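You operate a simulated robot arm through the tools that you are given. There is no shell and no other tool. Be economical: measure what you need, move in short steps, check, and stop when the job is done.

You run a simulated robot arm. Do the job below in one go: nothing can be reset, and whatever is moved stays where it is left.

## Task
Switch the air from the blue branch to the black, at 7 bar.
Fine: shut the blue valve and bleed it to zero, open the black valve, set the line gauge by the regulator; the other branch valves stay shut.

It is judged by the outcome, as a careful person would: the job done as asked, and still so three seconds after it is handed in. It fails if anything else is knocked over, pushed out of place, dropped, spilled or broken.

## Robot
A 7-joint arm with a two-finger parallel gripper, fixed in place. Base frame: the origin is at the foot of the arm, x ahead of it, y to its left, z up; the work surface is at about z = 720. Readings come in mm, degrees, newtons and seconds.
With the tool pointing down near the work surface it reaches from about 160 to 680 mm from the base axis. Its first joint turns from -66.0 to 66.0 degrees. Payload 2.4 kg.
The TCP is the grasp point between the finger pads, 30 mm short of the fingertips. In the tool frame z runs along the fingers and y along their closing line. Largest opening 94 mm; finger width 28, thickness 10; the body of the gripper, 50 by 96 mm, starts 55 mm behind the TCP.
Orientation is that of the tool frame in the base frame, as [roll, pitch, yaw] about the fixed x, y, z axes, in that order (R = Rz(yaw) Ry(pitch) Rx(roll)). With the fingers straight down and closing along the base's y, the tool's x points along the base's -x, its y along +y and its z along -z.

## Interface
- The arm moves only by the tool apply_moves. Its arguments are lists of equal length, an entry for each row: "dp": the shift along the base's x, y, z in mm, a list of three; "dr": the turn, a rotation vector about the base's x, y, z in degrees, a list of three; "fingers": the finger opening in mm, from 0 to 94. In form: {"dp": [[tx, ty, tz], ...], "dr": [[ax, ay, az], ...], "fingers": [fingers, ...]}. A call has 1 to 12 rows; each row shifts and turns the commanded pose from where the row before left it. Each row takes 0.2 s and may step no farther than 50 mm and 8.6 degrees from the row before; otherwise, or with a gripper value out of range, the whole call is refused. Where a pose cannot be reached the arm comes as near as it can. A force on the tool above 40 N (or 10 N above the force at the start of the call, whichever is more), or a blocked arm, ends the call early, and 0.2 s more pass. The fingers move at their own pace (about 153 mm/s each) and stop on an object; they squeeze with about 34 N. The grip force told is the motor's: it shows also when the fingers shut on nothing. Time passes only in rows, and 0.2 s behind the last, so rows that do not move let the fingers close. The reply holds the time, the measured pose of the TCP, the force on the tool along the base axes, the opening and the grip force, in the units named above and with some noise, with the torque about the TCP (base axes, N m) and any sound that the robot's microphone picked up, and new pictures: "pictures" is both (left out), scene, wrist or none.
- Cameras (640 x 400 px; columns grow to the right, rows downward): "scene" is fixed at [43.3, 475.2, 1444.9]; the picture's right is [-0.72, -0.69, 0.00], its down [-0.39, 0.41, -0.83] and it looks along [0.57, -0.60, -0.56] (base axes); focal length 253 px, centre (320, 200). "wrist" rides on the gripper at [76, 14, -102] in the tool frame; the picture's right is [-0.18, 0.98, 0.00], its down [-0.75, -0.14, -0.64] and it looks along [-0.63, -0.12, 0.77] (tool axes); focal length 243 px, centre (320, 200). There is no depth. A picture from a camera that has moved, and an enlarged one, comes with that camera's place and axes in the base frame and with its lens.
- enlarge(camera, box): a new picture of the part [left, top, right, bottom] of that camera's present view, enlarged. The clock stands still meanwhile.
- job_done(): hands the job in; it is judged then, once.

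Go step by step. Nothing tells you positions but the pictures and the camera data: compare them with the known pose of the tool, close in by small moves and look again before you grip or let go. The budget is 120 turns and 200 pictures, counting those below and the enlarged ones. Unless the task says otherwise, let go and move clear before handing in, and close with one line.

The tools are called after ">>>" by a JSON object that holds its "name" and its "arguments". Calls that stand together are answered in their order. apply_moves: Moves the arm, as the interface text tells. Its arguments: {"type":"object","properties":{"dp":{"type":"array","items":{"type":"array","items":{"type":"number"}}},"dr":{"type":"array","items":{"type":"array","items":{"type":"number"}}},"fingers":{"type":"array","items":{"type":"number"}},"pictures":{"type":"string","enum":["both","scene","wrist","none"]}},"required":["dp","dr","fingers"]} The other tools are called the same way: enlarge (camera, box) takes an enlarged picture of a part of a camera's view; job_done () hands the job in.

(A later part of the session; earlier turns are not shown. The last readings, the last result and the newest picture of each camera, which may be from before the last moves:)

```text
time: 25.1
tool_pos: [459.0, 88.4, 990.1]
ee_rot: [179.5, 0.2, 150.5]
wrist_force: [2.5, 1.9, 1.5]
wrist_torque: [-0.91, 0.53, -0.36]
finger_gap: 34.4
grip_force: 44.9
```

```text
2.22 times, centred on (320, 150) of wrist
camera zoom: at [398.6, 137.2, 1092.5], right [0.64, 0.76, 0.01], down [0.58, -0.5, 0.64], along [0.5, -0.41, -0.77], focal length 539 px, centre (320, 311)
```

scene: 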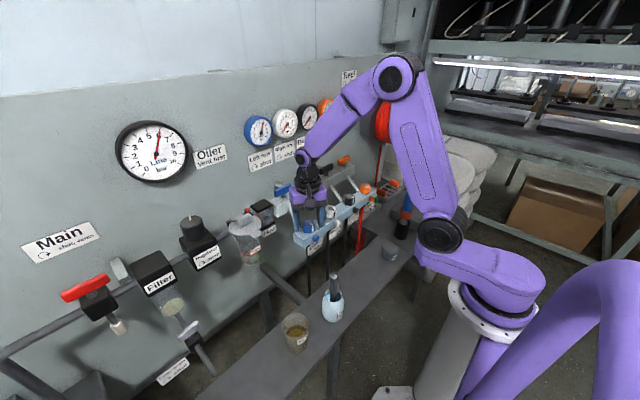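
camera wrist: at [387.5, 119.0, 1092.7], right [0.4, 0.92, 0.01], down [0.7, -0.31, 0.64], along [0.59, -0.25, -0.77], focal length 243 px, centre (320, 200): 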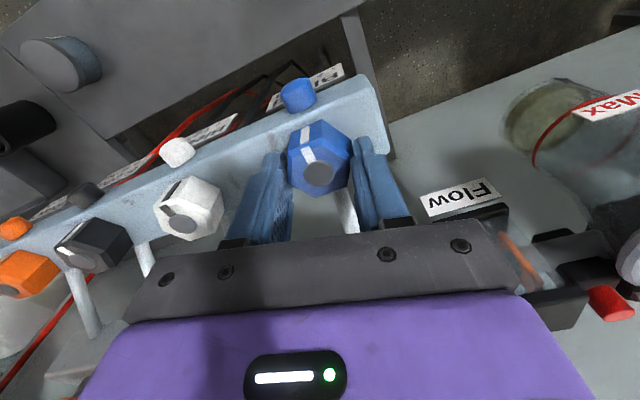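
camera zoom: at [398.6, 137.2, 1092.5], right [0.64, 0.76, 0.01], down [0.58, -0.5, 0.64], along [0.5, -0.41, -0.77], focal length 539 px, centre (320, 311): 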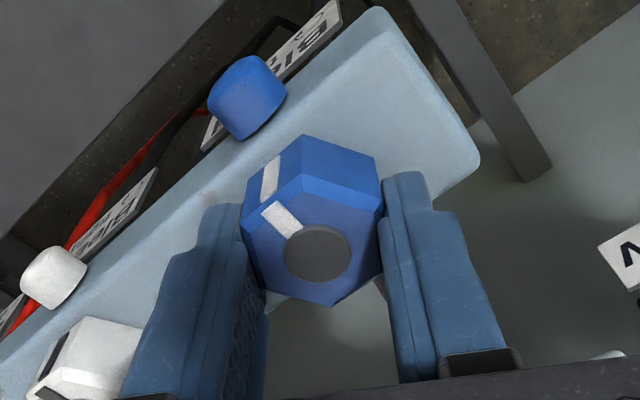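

Hex is back at its stop. The round front knob, around (425, 91.5, 945), axis along x, must be the bleed. I rise, square up to yaw 180 and look at it.

>>> {"name": "apply_moves", "arguments": {"dp": [[0, 0, 0], [0, 0, 0], [0, 0, 40], [-20, 1, 30], [-20, 2, 0], [0, 0, 0], [0, 0, 0]], "dr": [[0, 0, 0], [0, 0, 0], [0, 0, 0], [0, 0, 8], [0, 0, 8], [0, 0, 8], [0, 0, 5.5]], "fingers": [55, 55, 55, 50, 50, 50, 50], "pictures": "wrist"}}

>>> {"name": "enlarge", "arguments": {"camera": "wrist", "box": [240, 40, 400, 140]}}

>>> {"name": "enlarge", "arguments": {"camera": "scene", "box": [290, 200, 354, 250]}}

```text
time: 26.7
tool_pos: [418.9, 91.0, 1060.5]
ee_rot: [179.5, 0.2, -179.9]
wrist_force: [-0.6, 0.0, -1.1]
wrist_torque: [-0.03, 0.04, 0.02]
finger_gap: 50.1
grip_force: 0.0
camera wrist: at [341.7, 104.2, 1162.8], right [0.18, 0.98, 0.01], down [0.75, -0.15, 0.64], along [0.63, -0.11, -0.77], focal length 243 px, centre (320, 200)
```

wrist: 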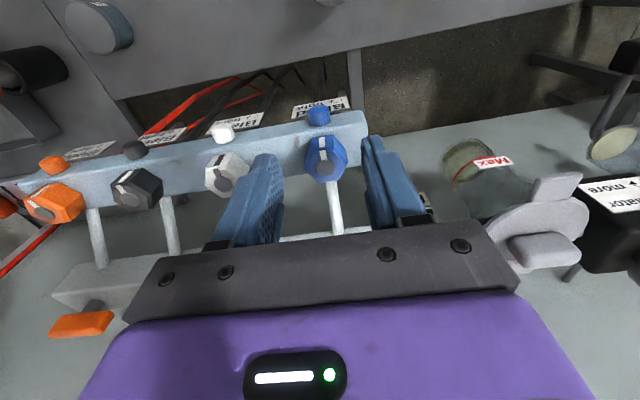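

```text
4.00 times, centred on (320, 90) of wrist
camera zoom: at [341.7, 104.2, 1162.8], right [0.18, 0.98, 0.01], down [0.75, -0.15, 0.64], along [0.63, -0.11, -0.77], focal length 970 px, centre (320, 640)
```

zoom: 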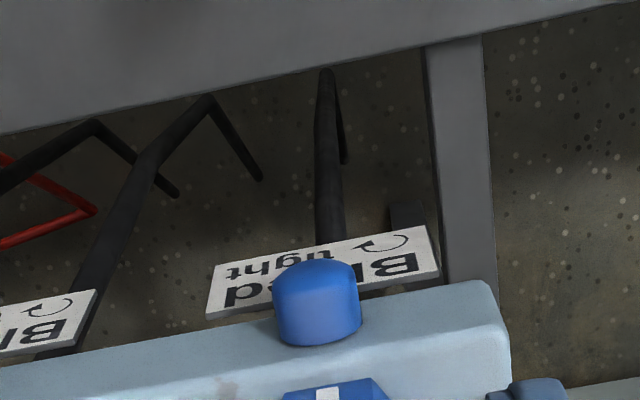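

```text
8.00 times, centred on (322, 225) of scene
camera zoom: at [43.3, 475.2, 1444.9], right [-0.72, -0.69, 0.0], down [-0.39, 0.41, -0.83], along [0.57, -0.6, -0.56], focal length 2021 px, centre (304, 0)
```

zoom: 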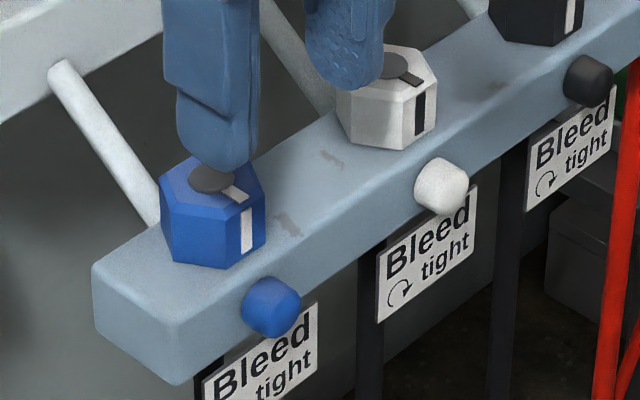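

The knob is a 20 mm domed cylinder on the front face (bar front edge about x 430). I straddle it from above with TCP x 412, keeping the fingers clear of bar and label.

>>> {"name": "apply_moves", "arguments": {"dp": [[-7, 0.3, -30], [0, 0, -40], [0, 0, -25], [0, 0, -10], [0, 0, 0]], "dr": [[0, 0, 0], [0, 0, 0], [0, 0, 0], [0, 0, 0], [0, 0, 0]], "fingers": [46, 46, 46, 46, 46], "pictures": "wrist"}}

>>> {"name": "enlarge", "arguments": {"camera": "scene", "box": [280, 190, 360, 250]}}

>>> {"name": "enlarge", "arguments": {"camera": "wrist", "box": [240, 100, 400, 240]}}

```text
time: 27.9
tool_pos: [411.1, 90.4, 955.7]
ee_rot: [179.5, 0.1, -180.0]
wrist_force: [-0.6, -0.2, 0.0]
wrist_torque: [0.0, -0.02, 0.0]
finger_gap: 46.0
grip_force: 0.0
camera wrist: at [334.8, 104.2, 1057.7], right [0.18, 0.98, 0.01], down [0.75, -0.15, 0.64], along [0.63, -0.11, -0.77], focal length 243 px, centre (320, 200)
```

wrist: 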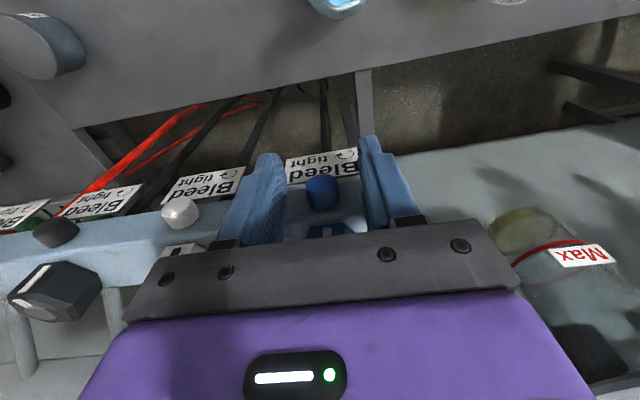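

```text
6.67 times, centred on (320, 220) of scene
camera zoom: at [43.3, 475.2, 1444.9], right [-0.72, -0.69, 0.0], down [-0.39, 0.41, -0.83], along [0.57, -0.6, -0.56], focal length 1684 px, centre (320, 67)
```

zoom: 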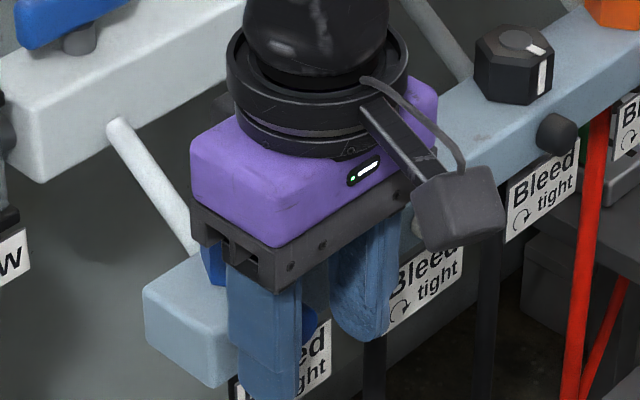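

```text
2.86 times, centred on (320, 170) of wrist
camera zoom: at [334.8, 104.2, 1057.7], right [0.18, 0.98, 0.01], down [0.75, -0.15, 0.64], along [0.63, -0.11, -0.77], focal length 693 px, centre (320, 286)
```

zoom: 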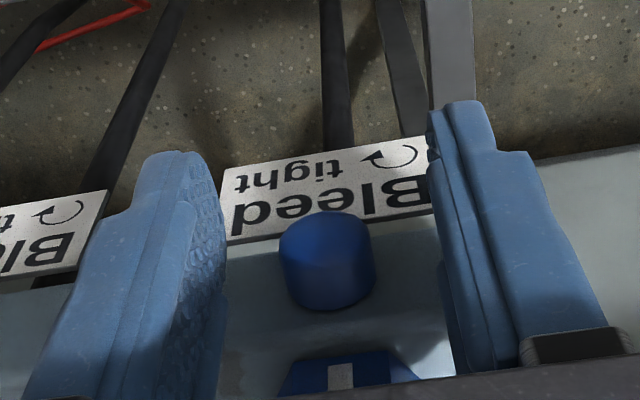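

Knob centred between the fingers. I lower 9 mm, close and test a small CCW (seen from the front) roll.

>>> {"name": "apply_moves", "arguments": {"dp": [[0, 0.6, -9.5], [0, 0, 0], [0, 0, 0], [0, 0, 0]], "dr": [[0, 0, 0], [0, 0, 0], [0, 0, 0], [0, 0, 0]], "fingers": [46, 20, 0, 0], "pictures": "wrist"}}

>>> {"name": "enlarge", "arguments": {"camera": "wrist", "box": [240, 100, 400, 240]}}

```text
time: 28.9
tool_pos: [410.9, 89.6, 945.3]
ee_rot: [179.5, 0.1, 179.9]
wrist_force: [1.2, -18.0, 10.1]
wrist_torque: [-0.05, -0.06, -0.23]
finger_gap: 18.3
grip_force: 45.1
camera wrist: at [335.1, 103.8, 1048.5], right [0.19, 0.98, 0.01], down [0.75, -0.15, 0.64], along [0.63, -0.11, -0.77], focal length 243 px, centre (320, 200)
```

wrist: 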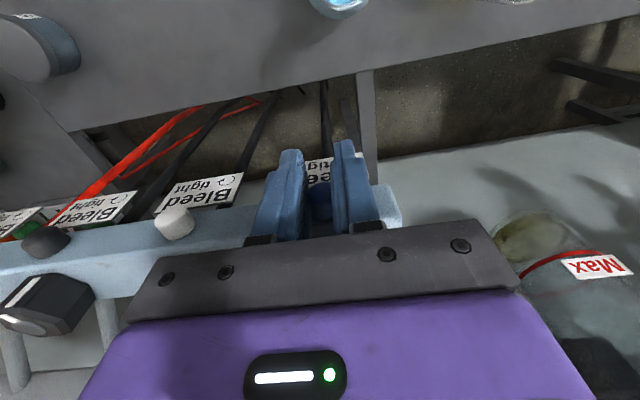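

```text
2.86 times, centred on (320, 170) of wrist
camera zoom: at [335.1, 103.8, 1048.5], right [0.19, 0.98, 0.01], down [0.75, -0.15, 0.64], along [0.63, -0.11, -0.77], focal length 693 px, centre (320, 286)
```

zoom: 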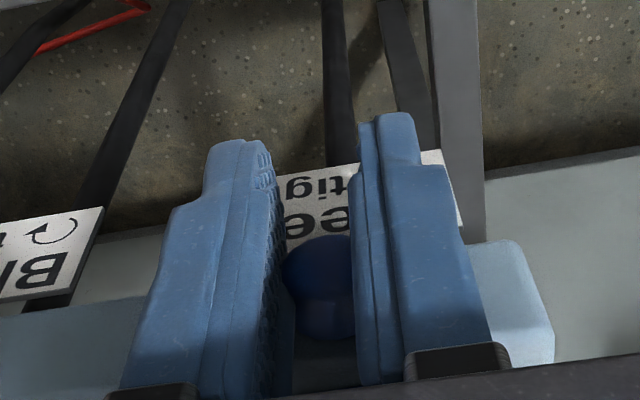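

Gripped at 18.3 mm with some side load; I ease to y −1.5, z −1.5, then roll a little.

>>> {"name": "apply_moves", "arguments": {"dp": [[0, -1.5, 0], [0, 0, -1], [0, 0, 0]], "dr": [[0, 0, 0], [0, 0, 0], [0, 0, 0]], "fingers": [0, 0, 0], "pictures": "none"}}

>>> {"name": "apply_moves", "arguments": {"dp": [[0, 0, 0], [0, 0, 0]], "dr": [[-3, 0, 0], [-3, 0, 0]], "fingers": [0, 0], "pictures": "none"}}

```text
time: 29.7
tool_pos: [412.0, 90.3, 945.9]
ee_rot: [179.4, 0.3, 180.0]
wrist_force: [-1.0, -3.1, 7.5]
wrist_torque: [-0.06, 0.03, 0.02]
finger_gap: 18.3
grip_force: 44.7
stopped in row 3: the force on the tool passed its limit at 41 N (the readings are from after the stop); the commanded pose is now the measured one
```

```text
time: 30.3
tool_pos: [412.5, 91.7, 947.4]
ee_rot: [-174.6, 0.6, -179.9]
wrist_force: [-0.7, -3.5, 31.1]
wrist_torque: [0.14, -0.35, -0.02]
finger_gap: 17.8
grip_force: 45.1
```

Rolling with low torque but a vertical load; I relieve the load upward, roll further and watch the blue gauge.

>>> {"name": "apply_moves", "arguments": {"dp": [[0, 0, 1.5], [0, 0, 0], [0, 0, 0], [0, 0, 0], [0, 0, 0]], "dr": [[0, 0, 0], [-4, 0, 0], [-4, 0, 0], [-4, 0, 0], [-4, 0, 0]], "fingers": [0, 0, 0, 0, 0], "pictures": "wrist"}}

>>> {"name": "enlarge", "arguments": {"camera": "wrist", "box": [240, 100, 400, 240]}}

>>> {"name": "enlarge", "arguments": {"camera": "scene", "box": [230, 90, 390, 190]}}

```text
time: 31.5
tool_pos: [412.5, 94.2, 948.3]
ee_rot: [-158.6, 0.5, -179.5]
wrist_force: [-1.2, 21.8, 26.7]
wrist_torque: [0.14, -0.2, 0.24]
finger_gap: 17.1
grip_force: 45.0
camera wrist: at [335.3, 143.2, 1037.2], right [0.18, 0.92, -0.36], down [0.75, 0.11, 0.66], along [0.64, -0.38, -0.67], focal length 243 px, centre (320, 200)
```

wrist: 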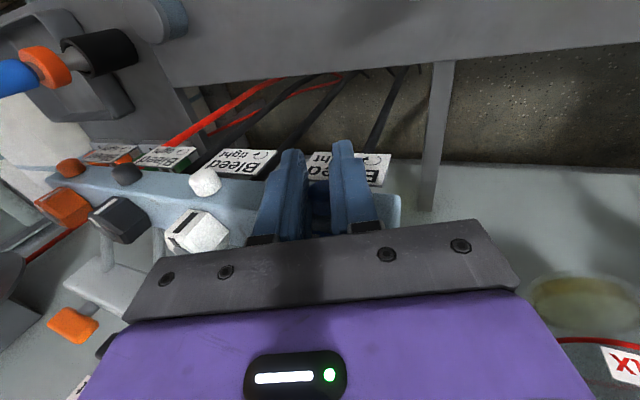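

```text
2.86 times, centred on (320, 170) of wrist
camera zoom: at [335.3, 143.2, 1037.2], right [0.18, 0.92, -0.36], down [0.75, 0.11, 0.66], along [0.64, -0.38, -0.67], focal length 693 px, centre (320, 286)
```

zoom: 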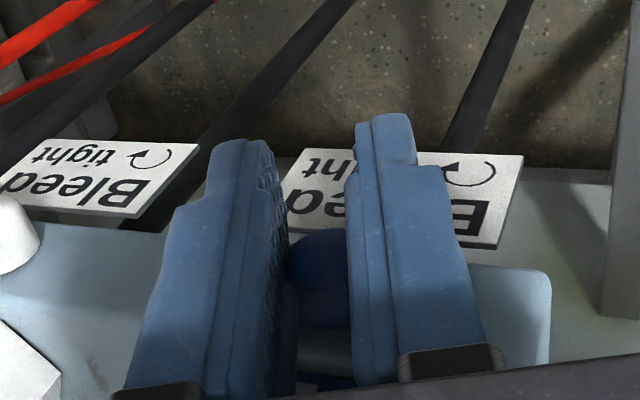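

```text
4.00 times, centred on (310, 140) of scene
camera zoom: at [42.9, 475.8, 1444.7], right [-0.72, -0.69, 0.0], down [-0.39, 0.41, -0.83], along [0.57, -0.6, -0.56], focal length 1011 px, centre (360, 440)
```

zoom: 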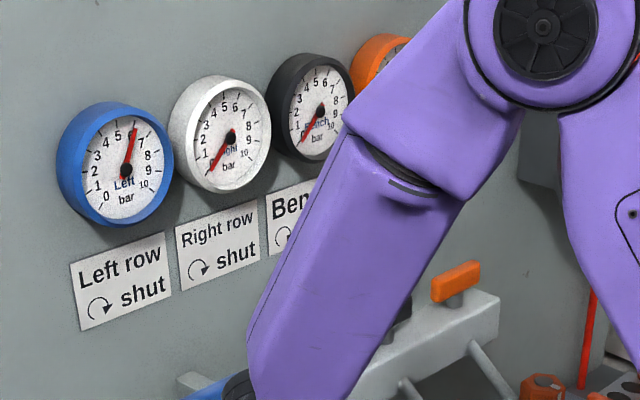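

The gauge hasn't moved and the fingers seem to slip round a fixed knob — likely a vent outlet. The hex did turn freely, so I let go here and go back to test the hex further while watching the gauge.

>>> {"name": "apply_moves", "arguments": {"dp": [[0, 0, 0], [0, 0, 0], [0, -3, 30], [0, -1, 30], [0, 0, 35], [0, 0, 0]], "dr": [[0, 0, 0], [0, 0, 0], [7, 0, 0], [7.5, 0, 0], [7, 0, 0], [0, 0, 0]], "fingers": [45, 50, 50, 50, 55, 55], "pictures": "wrist"}}

>>> {"name": "enlarge", "arguments": {"camera": "scene", "box": [290, 200, 354, 250]}}

```text
time: 32.9
tool_pos: [411.9, 87.4, 1042.7]
ee_rot: [179.8, 0.5, 179.9]
wrist_force: [-0.3, 0.3, 1.0]
wrist_torque: [0.01, 0.01, -0.02]
finger_gap: 54.8
grip_force: 0.1
camera wrist: at [335.6, 100.4, 1144.6], right [0.18, 0.98, 0.0], down [0.75, -0.14, 0.65], along [0.64, -0.12, -0.76], focal length 243 px, centre (320, 200)
```

wrist: 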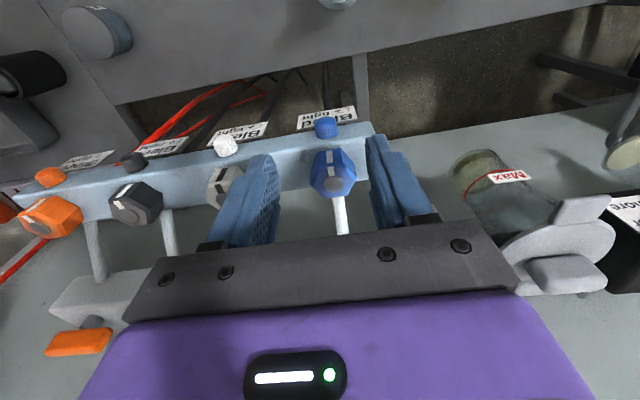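

```text
8.00 times, centred on (322, 225) of scene
camera zoom: at [43.3, 475.2, 1444.9], right [-0.72, -0.69, 0.0], down [-0.39, 0.41, -0.83], along [0.57, -0.6, -0.56], focal length 2021 px, centre (304, 0)
```

zoom: 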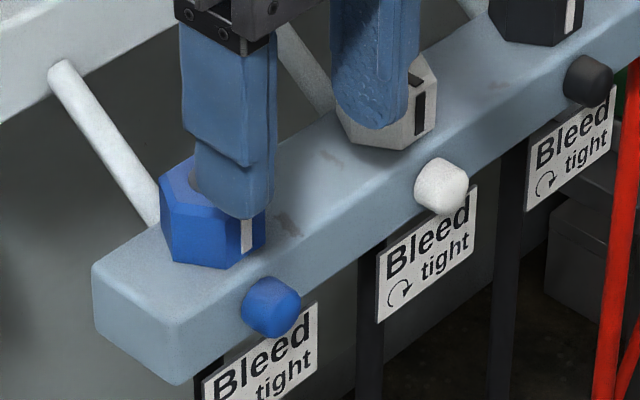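

Now I go over the hex with yaw 210 so I can turn it clockwise up to 60°.

>>> {"name": "apply_moves", "arguments": {"dp": [[23, 0.5, 0], [23.5, 0.5, 0], [0, 0, 0], [0, 0, 0], [0, 0, -30], [0, 0, -22], [0, 0, 0], [0, 0, 0], [0, 0, 0]], "dr": [[0, 0, 8], [0, 0, 8], [0, 0, 8], [0, 0, 6], [0, 0, 0], [0, 0, 0], [0, 0, 0], [0, 0, 0], [0, 0, 0]], "fingers": [60, 60, 60, 60, 60, 60, 0, 0, 0], "pictures": "none"}}

```text
time: 34.9
tool_pos: [455.9, 91.4, 991.0]
ee_rot: [179.7, 0.3, -149.8]
wrist_force: [-21.3, 26.5, 11.3]
wrist_torque: [-0.27, 0.5, -0.18]
finger_gap: 34.3
grip_force: 45.2
```

Side load shows the hex axis is nearer (454.5, 91). I ease the TCP there.

>>> {"name": "apply_moves", "arguments": {"dp": [[-2, 1.3, 0], [-1.9, 1.3, 0], [0, 0, 0]], "dr": [[0, 0, 0], [0, 0, 0], [0, 0, 0]], "fingers": [0, 0, 0], "pictures": "none"}}

>>> {"name": "apply_moves", "arguments": {"dp": [[0, 0, 0], [0, 0, 0]], "dr": [[0, 0, 3], [0, 0, 3]], "fingers": [0, 0], "pictures": "none"}}

```text
time: 35.7
tool_pos: [456.3, 90.5, 990.2]
ee_rot: [-180.0, 0.7, -150.0]
wrist_force: [3.6, 18.8, -16.8]
wrist_torque: [0.37, 0.19, -0.01]
finger_gap: 34.4
grip_force: 44.8
```

```text
time: 36.3
tool_pos: [454.8, 89.8, 990.6]
ee_rot: [179.8, 0.4, -144.2]
wrist_force: [3.6, 15.3, -16.1]
wrist_torque: [0.37, -0.07, -1.5]
finger_gap: 36.0
grip_force: 45.1
```

CCW is a firm stop again with good centring. Now clockwise in steps, watching sound and gauge.

>>> {"name": "apply_moves", "arguments": {"dp": [[0, 0, 0], [0, 0, 0], [0, 0, 0], [0, 0, 0], [0, 0, 0]], "dr": [[0, 0, -6], [0, 0, -8], [0, 0, -8], [0, 0, -8], [0, 0, -6]], "fingers": [0, 0, 0, 0, 0], "pictures": "wrist"}}

>>> {"name": "enlarge", "arguments": {"camera": "scene", "box": [230, 90, 350, 165]}}

```text
time: 37.5
tool_pos: [454.4, 90.6, 990.7]
ee_rot: [179.9, 0.3, 179.7]
wrist_force: [-9.1, 6.5, 8.7]
wrist_torque: [-0.25, 0.86, 0.0]
finger_gap: 34.6
grip_force: 45.5
camera wrist: at [377.8, 104.5, 1092.6], right [0.19, 0.98, 0.0], down [0.75, -0.15, 0.65], along [0.63, -0.12, -0.76], focal length 243 px, centre (320, 200)
```

wrist: 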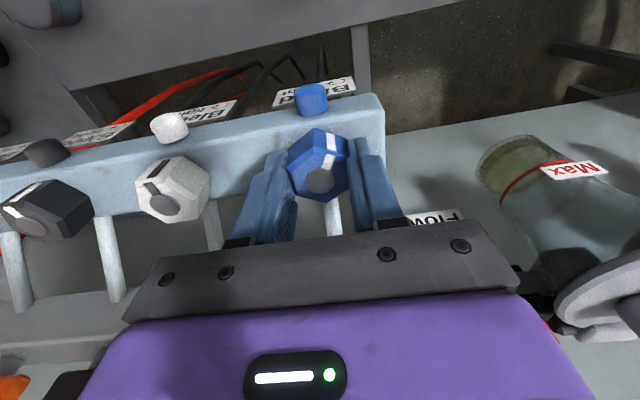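

```text
5.33 times, centred on (290, 128) of scene
camera zoom: at [43.0, 475.4, 1444.8], right [-0.72, -0.69, 0.0], down [-0.39, 0.41, -0.83], along [0.57, -0.6, -0.56], focal length 1348 px, centre (480, 587)
```

zoom: 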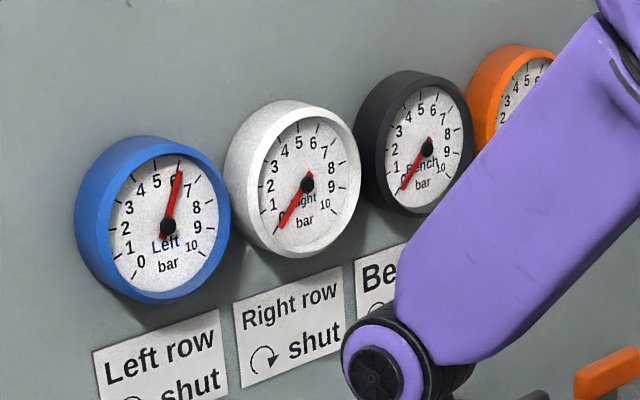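

Turned 30° CW with no gauge change. One more 28° to be sure.

>>> {"name": "apply_moves", "arguments": {"dp": [[0, 0, 0], [0, 0, 0], [0, 0, 0], [0, 0, 0], [0, 0, 0], [0, 0, 0]], "dr": [[0, 0, -7], [0, 0, -7], [0, 0, -7], [0, 0, -7], [0, 0, 0], [0, 0, 0]], "fingers": [0, 0, 0, 0, 0, 0], "pictures": "none"}}

>>> {"name": "enlarge", "arguments": {"camera": "scene", "box": [230, 90, 350, 165]}}

>>> {"name": "enlarge", "arguments": {"camera": "wrist", "box": [220, 60, 420, 240]}}

```text
time: 38.9
tool_pos: [453.7, 90.2, 990.5]
ee_rot: [179.9, 0.3, 151.9]
wrist_force: [-15.5, 9.0, 10.1]
wrist_torque: [0.44, 0.54, 0.01]
finger_gap: 34.4
grip_force: 45.1
```

```text
5.33 times, centred on (290, 128) of scene
camera zoom: at [42.8, 475.4, 1444.8], right [-0.72, -0.69, 0.0], down [-0.39, 0.41, -0.83], along [0.57, -0.6, -0.56], focal length 1348 px, centre (480, 587)
```

zoom: 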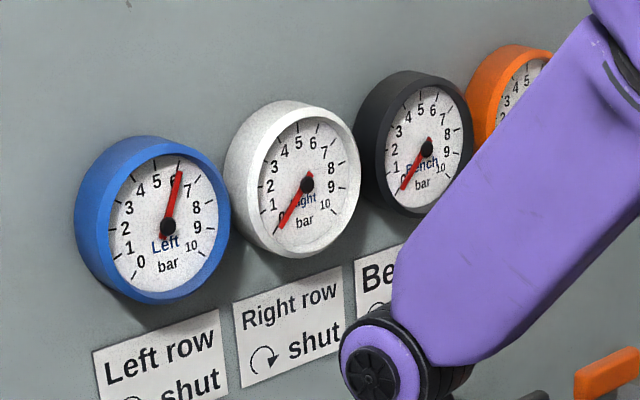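

```text
2.22 times, centred on (320, 150) of wrist
camera zoom: at [393.5, 139.1, 1092.5], right [0.62, 0.78, 0.0], down [0.6, -0.48, 0.65], along [0.51, -0.4, -0.76], focal length 539 px, centre (320, 311)
```

zoom: 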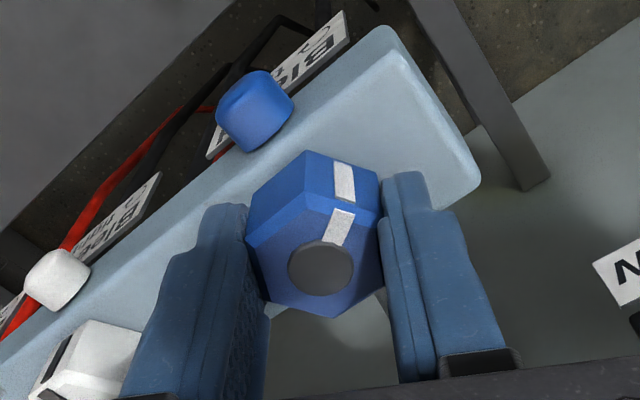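

No change at 58°, so the hex is not the bleed. I turn it back CCW to its stop, exactly as found.

>>> {"name": "apply_moves", "arguments": {"dp": [[0, 0, 0], [0, 0, 0], [0, 0, 0], [0, 0, 0], [0, 0, 0], [0, 0, 0], [0, 0, 0], [0, 0, 0]], "dr": [[0, 0, 8], [0, 0, 8], [0, 0, 8], [0, 0, 8], [0, 0, 8], [0, 0, 8], [0, 0, 8], [0, 0, 3]], "fingers": [0, 0, 0, 0, 0, 0, 0, 0], "pictures": "none"}}

>>> {"name": "apply_moves", "arguments": {"dp": [[0, 0, 0], [0, 0, 0], [0, 0, 35], [-30, 0, 35], [-40, 0, 20], [-40, 0, 0], [0, 0, 0]], "dr": [[0, 0, 0], [0, 0, 0], [0, 0, 0], [0, 0, -8], [0, 0, -8], [0, 0, -8], [0, 0, -7]], "fingers": [55, 60, 60, 60, 60, 60, 60], "pictures": "both"}}

>>> {"name": "enlarge", "arguments": {"camera": "wrist", "box": [220, 100, 420, 240]}}

```text
time: 40.7
tool_pos: [454.1, 89.5, 991.2]
ee_rot: [179.9, 0.3, -148.9]
wrist_force: [-17.3, 2.4, 6.0]
wrist_torque: [-0.21, -0.31, -0.68]
finger_gap: 34.3
grip_force: 44.8
```

```text
time: 42.3
tool_pos: [344.9, 90.3, 1080.5]
ee_rot: [179.9, 0.4, 179.9]
wrist_force: [-0.2, -1.0, -0.6]
wrist_torque: [-0.02, -0.03, 0.02]
finger_gap: 59.8
grip_force: 0.0
camera wrist: at [268.5, 104.6, 1182.3], right [0.19, 0.98, 0.0], down [0.75, -0.14, 0.65], along [0.64, -0.12, -0.76], focal length 243 px, centre (320, 200)
```

scene: 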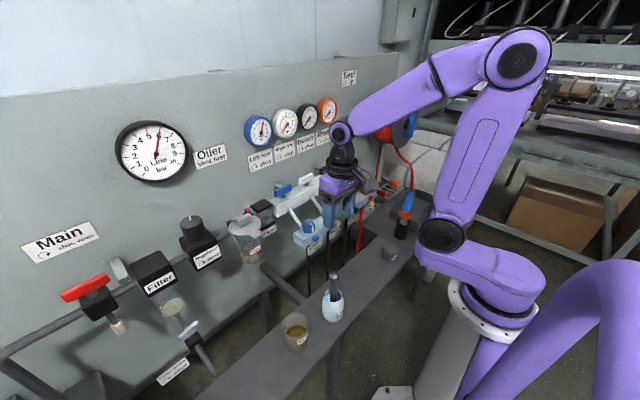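
wrist: 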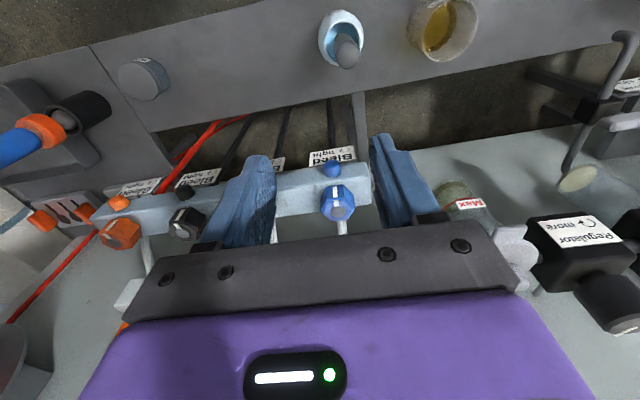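

```text
2.86 times, centred on (320, 170) of wrist
camera zoom: at [268.5, 104.6, 1182.3], right [0.19, 0.98, 0.0], down [0.75, -0.14, 0.65], along [0.64, -0.12, -0.76], focal length 693 px, centre (320, 286)
```

zoom: 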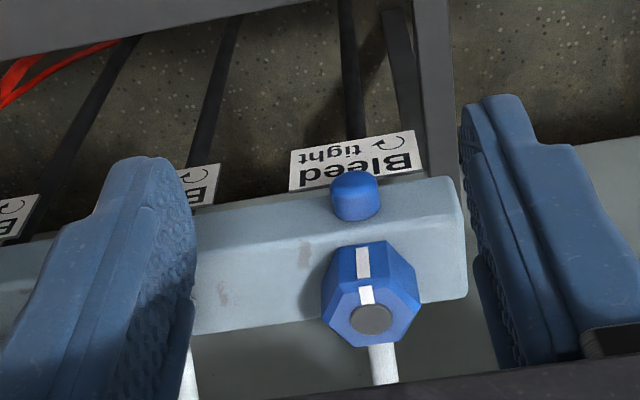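

Hex restored (mark at −x). I'll grip the bleed knob with the tool horizontal so I can turn it properly; first swing the camera to the +y side (yaw 90), clear of the bottle on the bench.

>>> {"name": "apply_moves", "arguments": {"dp": [[20, 0, 0], [20, 0, 0], [15, 0, 0], [0, 0, 0], [0, 0, 0], [0, 0, 0], [0, 0, 0], [0, 0, 0], [0, 0, 0], [0, 0, 0], [0, 0, 0]], "dr": [[0, 0, -8.2], [0, 0, -8.2], [0, 0, -8.2], [0, 0, -8.2], [0, 0, -8.2], [0, 0, -8.2], [0, 0, -8.2], [0, 0, -8.2], [0, 0, -8.2], [0, 0, -8.2], [0, 0, -8]], "fingers": [60, 60, 60, 60, 60, 60, 60, 60, 60, 60, 60], "pictures": "none"}}

>>> {"name": "apply_moves", "arguments": {"dp": [[0, 0, 0], [0, 0, 0], [0, 0, 0], [0, 0, 0], [0, 0, 0], [0, 0, 0]], "dr": [[0, -8.5, 0], [0, -8.5, 0], [0, -8.5, 0], [0, -8.5, 0], [0, -8.5, 0], [0, -8.5, 0]], "fingers": [60, 60, 60, 60, 60, 60], "pictures": "scene"}}

```text
time: 44.7
tool_pos: [399.4, 89.9, 1080.9]
ee_rot: [179.8, 0.4, 90.0]
wrist_force: [-0.7, 0.6, -0.3]
wrist_torque: [-0.01, -0.01, -0.01]
finger_gap: 59.8
grip_force: 0.0
```

```text
time: 46.1
tool_pos: [401.0, 87.2, 1081.4]
ee_rot: [131.7, 0.8, 89.1]
wrist_force: [-0.1, -0.9, 0.3]
wrist_torque: [0.0, 0.0, -0.01]
finger_gap: 60.1
grip_force: 0.0
out of reach, approached as far as the arm can: row 5
```

scene: 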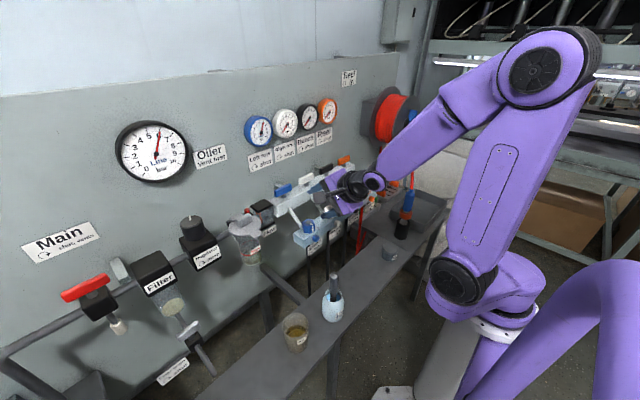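

Full horizontal is out of reach here (stopped near 48°). I use this tilted view to look at the knob.

>>> {"name": "apply_moves", "arguments": {"dp": [[-10, 0, -10]], "dr": [[0, 4, 0]], "fingers": [90], "pictures": "wrist"}}

```text
time: 46.5
tool_pos: [390.9, 86.3, 1070.4]
ee_rot: [135.7, 1.0, 88.9]
wrist_force: [0.1, -1.3, -0.3]
wrist_torque: [0.01, 0.0, -0.02]
finger_gap: 90.0
grip_force: 0.1
camera wrist: at [331.6, 165.1, 1152.6], right [0.7, -0.18, 0.69], down [-0.56, -0.74, 0.37], along [0.44, -0.65, -0.62], focal length 243 px, centre (320, 200)
```

wrist: 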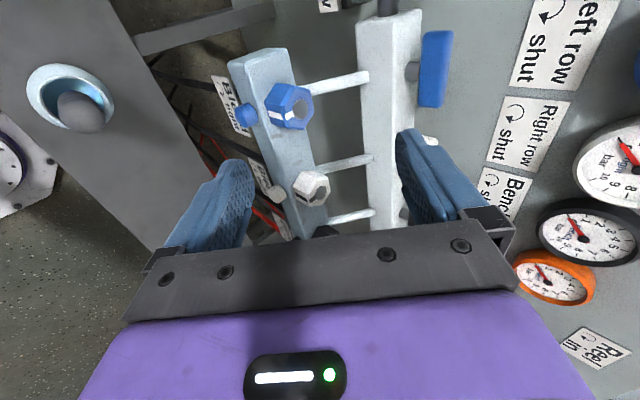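

>>> {"name": "enlarge", "arguments": {"camera": "wrist", "box": [200, 70, 328, 150]}}

>>> {"name": "enlarge", "arguments": {"camera": "wrist", "box": [240, 150, 340, 240]}}

```text
5.00 times, centred on (264, 110) of wrist
camera zoom: at [331.6, 165.1, 1152.6], right [0.7, -0.18, 0.69], down [-0.56, -0.74, 0.37], along [0.44, -0.65, -0.62], focal length 1213 px, centre (600, 650)
```

zoom: 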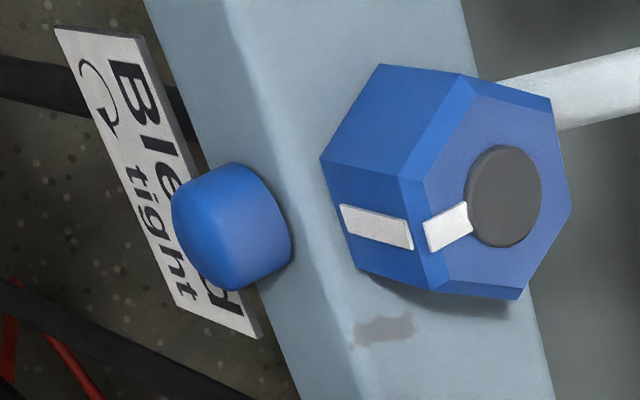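

```text
4.44 times, centred on (290, 195) of wrist
camera zoom: at [331.6, 165.1, 1152.6], right [0.7, -0.18, 0.69], down [-0.56, -0.74, 0.37], along [0.44, -0.65, -0.62], focal length 1078 px, centre (453, 222)
```

zoom: 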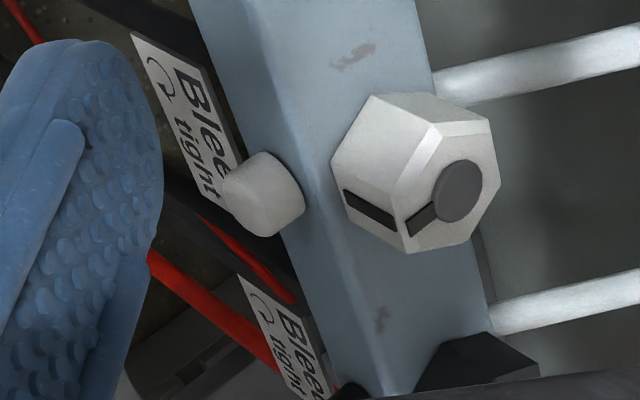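

The front "knob" looks like a vent silencer, so the hex is likely the bleed after all, perhaps needing a larger turn. I go back upright above the hex to turn it further in its free direction while watching the gauge.

>>> {"name": "apply_moves", "arguments": {"dp": [[10, 0, 5], [10, 0, 5], [10, 0, 0], [10, 0, 0], [10, 2, 0], [13, 2, 0]], "dr": [[0, 8, 0], [0, 8, 0], [0, 8, 0], [0, 8, 0], [0, 8, 0], [0, 4.5, 0]], "fingers": [60, 60, 60, 60, 60, 60], "pictures": "none"}}

>>> {"name": "apply_moves", "arguments": {"dp": [[0, 0, 0], [0, 0, 0], [0, 0, 0], [0, 0, 0], [0, 0, 0], [0, 0, 0], [0, 0, 0], [0, 0, 0], [0, 0, 0], [0, 0, 0], [0, 0, 0], [0, 0, 0]], "dr": [[0, 0, 8.5], [0, 0, 8.5], [0, 0, 8.5], [0, 0, 8.5], [0, 0, 8.5], [0, 0, 8.5], [0, 0, 8.5], [0, 0, 8.5], [0, 0, 8.5], [0, 0, 8.5], [0, 0, 8.5], [0, 0, 8.5]], "fingers": [60, 60, 60, 60, 60, 60, 60, 60, 60, 60, 60, 60], "pictures": "none"}}

```text
time: 47.9
tool_pos: [454.3, 91.2, 1082.3]
ee_rot: [176.4, 1.8, 89.8]
wrist_force: [-0.7, -0.5, -1.0]
wrist_torque: [0.0, 0.0, -0.01]
finger_gap: 60.1
grip_force: 0.0
out of reach, approached as far as the arm can: row 1
```

```text
time: 50.5
tool_pos: [454.2, 90.9, 1081.1]
ee_rot: [176.2, 1.8, -167.9]
wrist_force: [0.3, -0.2, -0.3]
wrist_torque: [-0.02, -0.02, 0.0]
finger_gap: 60.0
grip_force: 0.0
```

I straighten the small tilt, finish the yaw to −150 and descend onto the hex.

>>> {"name": "apply_moves", "arguments": {"dp": [[0, 0, 0], [0, 0, 0], [0, 0, 0], [0, 0, -45], [0, 0, -45], [0, 0, 0], [0, 0, 0], [0, 0, 0]], "dr": [[-4.1, 1, 0], [0, 0, 8.5], [0, 0, 8.5], [0, 0, 0.5], [0, 0, 0], [0, 0, 0], [0, 0, 0], [0, 0, 0]], "fingers": [60, 60, 60, 60, 60, 60, 0, 0], "pictures": "none"}}

>>> {"name": "apply_moves", "arguments": {"dp": [[0, 0, 0], [0, 0, 0], [0, 0, 0], [0, 0, 0], [0, 0, 0], [0, 0, 0], [0, 0, 0], [0, 0, 0]], "dr": [[0, 0, -8], [0, 0, -8], [0, 0, -8], [0, 0, -8], [0, 0, -8], [0, 0, -8], [0, 0, -8], [0, 0, -8]], "fingers": [0, 0, 0, 0, 0, 0, 0, 0], "pictures": "none"}}

>>> {"name": "apply_moves", "arguments": {"dp": [[0, 0, 0], [0, 0, 0], [0, 0, 0], [0, 0, 0]], "dr": [[0, 0, -8], [0, 0, -8], [0, 0, -8], [0, 0, -8]], "fingers": [0, 0, 0, 0], "pictures": "none"}}

>>> {"name": "enlarge", "arguments": {"camera": "scene", "box": [230, 90, 350, 165]}}

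```text
time: 52.3
tool_pos: [454.8, 89.9, 990.0]
ee_rot: [-179.9, 0.0, -150.7]
wrist_force: [2.8, -3.7, -11.2]
wrist_torque: [0.61, -0.87, 0.03]
finger_gap: 34.4
grip_force: 44.9
```

```text
time: 54.1
tool_pos: [455.6, 89.1, 990.6]
ee_rot: [-179.9, -0.2, 145.0]
wrist_force: [8.4, -10.9, -29.2]
wrist_torque: [0.09, -0.61, 0.01]
finger_gap: 34.4
grip_force: 45.2
```

```text
time: 55.1
tool_pos: [455.8, 92.2, 992.5]
ee_rot: [180.0, 0.0, 113.4]
wrist_force: [-5.6, -3.8, 6.4]
wrist_torque: [0.19, -0.08, 0.85]
finger_gap: 39.6
grip_force: 45.3
```

```text
5.33 times, centred on (290, 128) of scene
camera zoom: at [43.1, 475.1, 1444.9], right [-0.72, -0.69, 0.0], down [-0.39, 0.41, -0.83], along [0.57, -0.6, -0.56], focal length 1348 px, centre (480, 587)
```

zoom: 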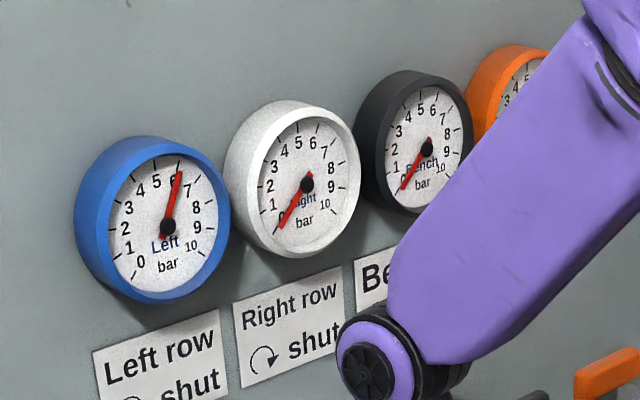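

Hex hit a clockwise end near 75° with no gauge change — it's a throttle. I turn it back fully CCW to its original stop.

>>> {"name": "apply_moves", "arguments": {"dp": [[0, 0, 0], [0, 0, 0], [0, 0, 0], [0, 0, 0], [0, 0, 0], [0, 0, 0], [0, 0, 0], [0, 0, 0], [0, 0, 0], [0, 0, 0], [0, 0, 0], [0, 0, 0]], "dr": [[0, 0, 8], [0, 0, 8], [0, 0, 8], [0, 0, 8], [0, 0, 8], [0, 0, 8], [0, 0, 8], [0, 0, 8], [0, 0, 8], [0, 0, 8], [0, 0, 8], [0, 0, 8.4]], "fingers": [0, 0, 0, 0, 0, 0, 0, 0, 0, 0, 0, 0], "pictures": "wrist"}}

>>> {"name": "enlarge", "arguments": {"camera": "wrist", "box": [220, 60, 420, 240]}}

```text
time: 57.7
tool_pos: [454.8, 89.7, 990.7]
ee_rot: [-179.9, -0.1, -150.0]
wrist_force: [-0.9, -15.4, -7.1]
wrist_torque: [0.51, -0.52, -0.02]
finger_gap: 34.4
grip_force: 44.9
camera wrist: at [381.4, 64.2, 1093.2], right [-0.33, 0.94, 0.0], down [0.72, 0.26, 0.64], along [0.61, 0.21, -0.77], focal length 243 px, centre (320, 200)
```

wrist: 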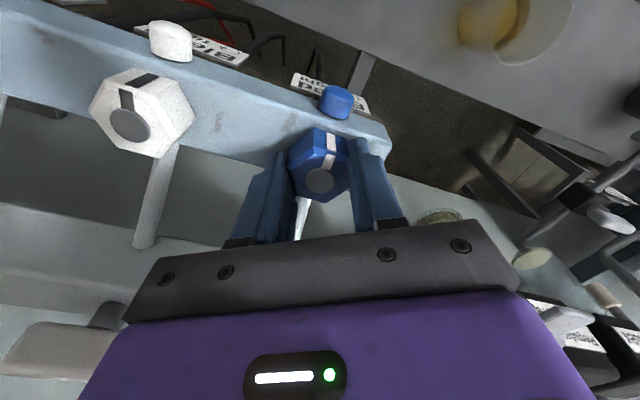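

```text
2.22 times, centred on (320, 150) of wrist
camera zoom: at [381.4, 64.2, 1093.2], right [-0.33, 0.94, 0.0], down [0.72, 0.26, 0.64], along [0.61, 0.21, -0.77], focal length 539 px, centre (320, 311)
```

zoom: 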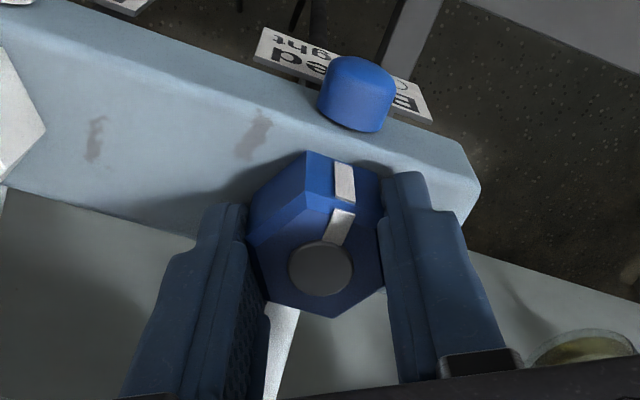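

Hex is back as found. Now I retry the front bleed knob from above, this time easing side loads as I roll.

>>> {"name": "apply_moves", "arguments": {"dp": [[0, 0, 0], [0, 0, 0], [0, 0, 35], [-15, 1, 15], [-28, 1, 0], [0, 0, 0], [0, 0, -30], [0, 0, -40], [0, 0, -24.5]], "dr": [[0, 0, 0], [0, 0, 0], [0, 0, 0], [0, 0, -8], [0, 0, -8], [0, 0, -8], [0, 0, -6], [0, 0, 0], [0, 0, 0]], "fingers": [55, 60, 60, 46, 46, 46, 46, 46, 46], "pictures": "none"}}

>>> {"name": "apply_moves", "arguments": {"dp": [[0, 0, 0], [0, 0, 0], [0, 0, 0], [0, 0, 0]], "dr": [[0, 0, 0], [0, 0, 0], [0, 0, 0], [0, 0, 0]], "fingers": [30, 0, 0, 0], "pictures": "wrist"}}

```text
time: 59.7
tool_pos: [409.8, 93.2, 946.3]
ee_rot: [-179.8, 0.0, 179.8]
wrist_force: [0.5, -0.5, 0.2]
wrist_torque: [-0.01, 0.02, -0.01]
finger_gap: 46.1
grip_force: 0.1
```

```text
time: 60.7
tool_pos: [410.7, 90.7, 947.3]
ee_rot: [-179.9, 0.0, 179.6]
wrist_force: [0.5, -31.5, 8.4]
wrist_torque: [-0.1, 0.0, -0.46]
finger_gap: 18.1
grip_force: 44.8
camera wrist: at [335.0, 105.5, 1049.1], right [0.19, 0.98, 0.0], down [0.75, -0.15, 0.64], along [0.63, -0.12, -0.77], focal length 243 px, centre (320, 200)
```

wrist: 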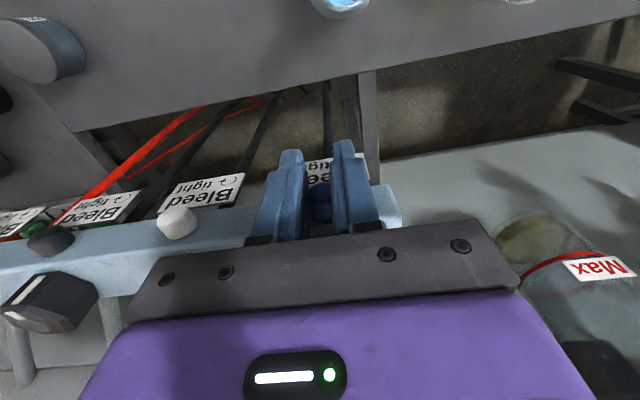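

Knob centre is at y ≈ 90.7. I zero the loads, then roll −20° in small steps.

>>> {"name": "apply_moves", "arguments": {"dp": [[0, -1.2, 0.5], [0, -1.2, 0.3], [0, 0, 0]], "dr": [[0, 0, 0], [0, 0, 0], [0, 0, 0]], "fingers": [0, 0, 0], "pictures": "none"}}

>>> {"name": "apply_moves", "arguments": {"dp": [[0, 0, 0], [0, 0, 0]], "dr": [[-4, 0, 0], [-4, 0, 0]], "fingers": [0, 0], "pictures": "none"}}

```text
time: 61.5
tool_pos: [410.5, 90.0, 947.0]
ee_rot: [-179.9, -0.1, 179.9]
wrist_force: [0.1, -20.1, -5.0]
wrist_torque: [-0.1, 0.24, -0.3]
finger_gap: 17.9
grip_force: 44.9
```

```text
time: 62.1
tool_pos: [411.7, 90.2, 948.8]
ee_rot: [-172.0, 0.1, 179.9]
wrist_force: [-1.1, -9.9, 16.2]
wrist_torque: [0.01, 0.2, -0.12]
finger_gap: 17.3
grip_force: 45.2
```

Torque is tiny, so the knob may be turning. I keep rolling to about −45° and check the gauge.

>>> {"name": "apply_moves", "arguments": {"dp": [[0, -0.3, 0.5], [0, 0, 0], [0, 0, 0], [0, 0, 0], [0, 0, 0]], "dr": [[-6, 0, 0], [-7, 0, 0], [-7, 0, 0], [-7, 0, 0], [-7, 0, 0]], "fingers": [0, 0, 0, 0, 0], "pictures": "wrist"}}

>>> {"name": "enlarge", "arguments": {"camera": "scene", "box": [230, 90, 350, 165]}}

>>> {"name": "enlarge", "arguments": {"camera": "scene", "box": [270, 190, 370, 260]}}

```text
time: 63.3
tool_pos: [412.0, 96.7, 948.2]
ee_rot: [-138.4, 0.5, -179.5]
wrist_force: [-2.0, 39.3, -1.8]
wrist_torque: [0.38, 0.1, 0.39]
finger_gap: 17.4
grip_force: 45.2
camera wrist: at [335.1, 174.3, 1013.4], right [0.18, 0.74, -0.65], down [0.75, 0.33, 0.58], along [0.64, -0.59, -0.49], focal length 243 px, centre (320, 200)
```

wrist: 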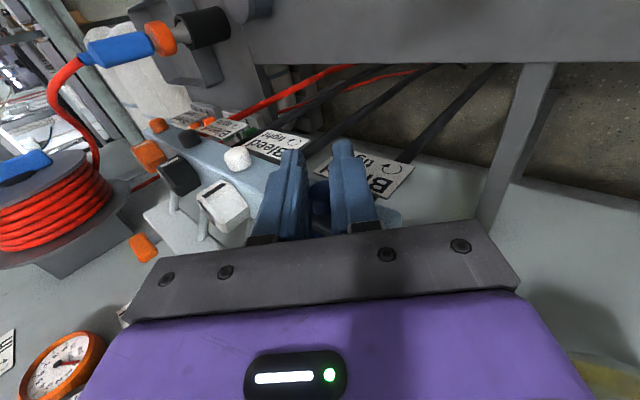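

```text
5.33 times, centred on (290, 128) of scene
camera zoom: at [43.3, 476.3, 1444.5], right [-0.72, -0.69, 0.0], down [-0.39, 0.41, -0.83], along [0.57, -0.6, -0.56], focal length 1348 px, centre (480, 587)
```

zoom: 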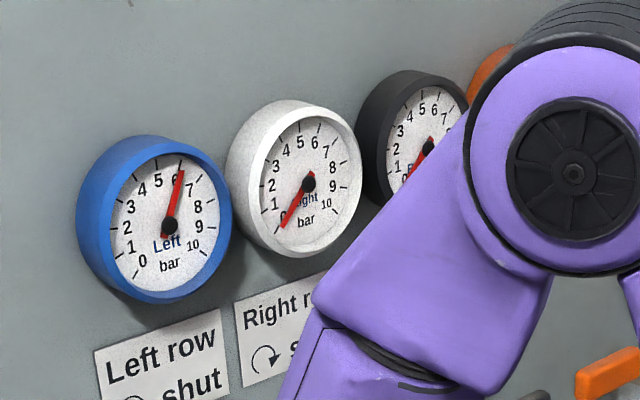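

```text
5.71 times, centred on (320, 225) of scene
camera zoom: at [43.3, 476.3, 1444.5], right [-0.72, -0.69, 0.0], down [-0.39, 0.41, -0.83], along [0.57, -0.6, -0.56], focal length 1444 px, centre (320, 57)
```

zoom: 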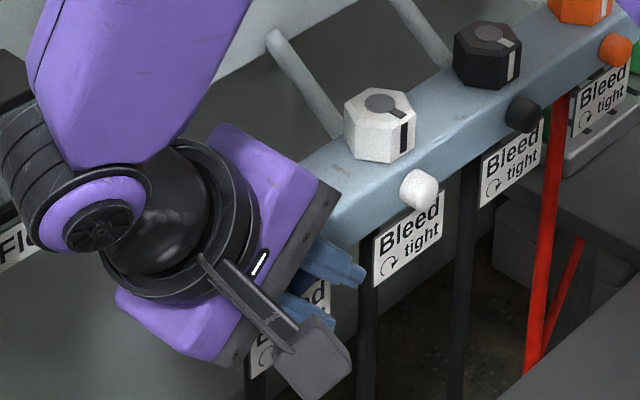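

No bleed yet; the geometry says the knob axis is about 10 mm lower (z ≈ 938), with nearly no torque. I release, return upright and regrip lower.

>>> {"name": "apply_moves", "arguments": {"dp": [[0, 0, 0], [0, 0, 0], [0, 5, 8], [0, 5, 10], [0, 0, 8], [0, -6, 6], [0, -10.4, 0], [0, 0, 0]], "dr": [[0, 0, 0], [0, 0, 0], [0, 0, 0], [8.4, 0, 0], [8.4, 0, 0], [8.4, 0, 0], [8.4, 0, 0], [8, 0, 0]], "fingers": [45, 60, 60, 60, 60, 60, 60, 60], "pictures": "both"}}

>>> {"name": "enlarge", "arguments": {"camera": "wrist", "box": [240, 100, 400, 240]}}

```text
time: 65.1
tool_pos: [412.2, 84.1, 980.0]
ee_rot: [-179.5, 0.1, 179.8]
wrist_force: [0.2, 0.6, -0.1]
wrist_torque: [0.01, 0.0, 0.02]
finger_gap: 60.0
grip_force: 0.1
camera wrist: at [335.8, 99.2, 1082.3], right [0.19, 0.98, -0.01], down [0.75, -0.14, 0.64], along [0.63, -0.13, -0.77], focal length 243 px, centre (320, 200)
```

scene: 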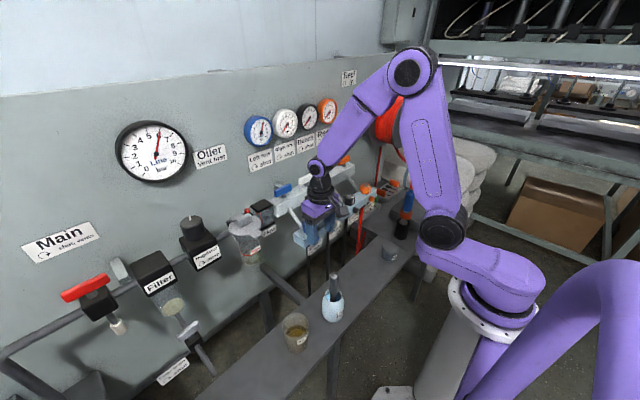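
wrist: 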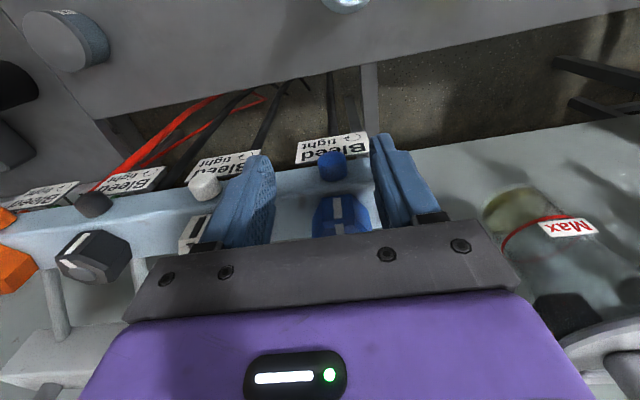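

```text
2.86 times, centred on (320, 170) of wrist
camera zoom: at [335.8, 99.2, 1082.3], right [0.19, 0.98, -0.01], down [0.75, -0.14, 0.64], along [0.63, -0.13, -0.77], focal length 693 px, centre (320, 286)
```

zoom: 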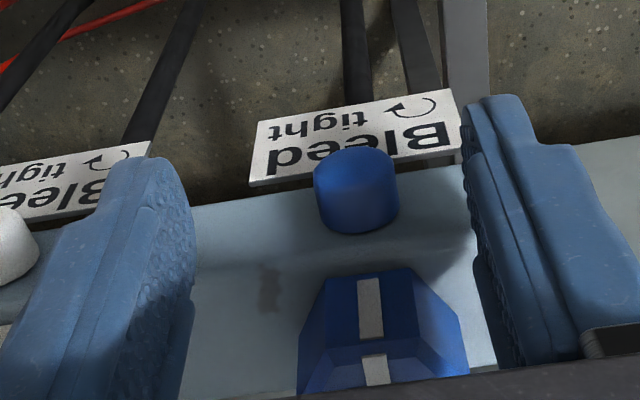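

I regrip the knob with the TCP at (412, 90, 939) and roll again, from −0 to −48°.

>>> {"name": "apply_moves", "arguments": {"dp": [[0, 6, -20], [0, 0, -21], [0, 0, 0], [0, 0, 0], [0, 0, 0]], "dr": [[0, 0, 0], [-0.5, 0, 0], [0, 0, 0], [0, 0, 0], [0, 0, 0]], "fingers": [50, 46, 20, 0, 0], "pictures": "none"}}

>>> {"name": "apply_moves", "arguments": {"dp": [[0, 0, 0], [0, 0, 0], [0, 0, 0], [0, 0, 0]], "dr": [[-4, 0, 0], [-4, 0, 0], [-6, 0, 0], [-6, 0, 0]], "fingers": [0, 0, 0, 0], "pictures": "none"}}

```text
time: 66.3
tool_pos: [410.8, 90.0, 939.0]
ee_rot: [-179.1, 0.1, 180.0]
wrist_force: [-0.5, 5.2, 4.5]
wrist_torque: [0.0, -0.27, 0.07]
finger_gap: 20.1
grip_force: 44.8
```

```text
time: 67.3
tool_pos: [411.7, 90.3, 939.8]
ee_rot: [-158.9, 0.1, 179.7]
wrist_force: [-0.8, 2.1, -3.9]
wrist_torque: [-0.02, 0.02, 0.04]
finger_gap: 20.4
grip_force: 44.6
```

Now a clean grip (20 mm, low forces) and it turns. I continue.

>>> {"name": "apply_moves", "arguments": {"dp": [[0, 0, 0], [0, 0, 0], [0, 0, 0], [0, 0, 0], [0, 0, 0]], "dr": [[-7, 0, 0], [-7, 0, 0], [-7, 0, 0], [-7, 0, 0], [0, 0, 0]], "fingers": [0, 0, 0, 0, 0], "pictures": "none"}}

>>> {"name": "enlarge", "arguments": {"camera": "scene", "box": [230, 90, 350, 165]}}

```text
time: 68.5
tool_pos: [411.5, 88.8, 938.1]
ee_rot: [-130.9, 0.1, 179.9]
wrist_force: [-0.1, -4.5, -0.1]
wrist_torque: [-0.02, 0.07, -0.12]
finger_gap: 21.3
grip_force: 45.1
```

```text
5.33 times, centred on (290, 128) of scene
camera zoom: at [43.3, 475.1, 1444.9], right [-0.72, -0.69, 0.0], down [-0.39, 0.41, -0.83], along [0.57, -0.6, -0.56], focal length 1348 px, centre (480, 587)
```

zoom: 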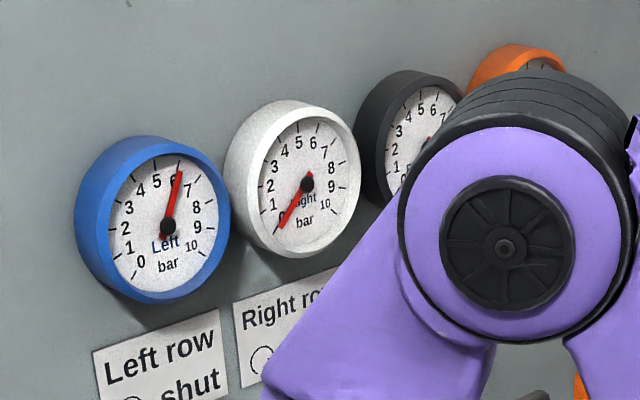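

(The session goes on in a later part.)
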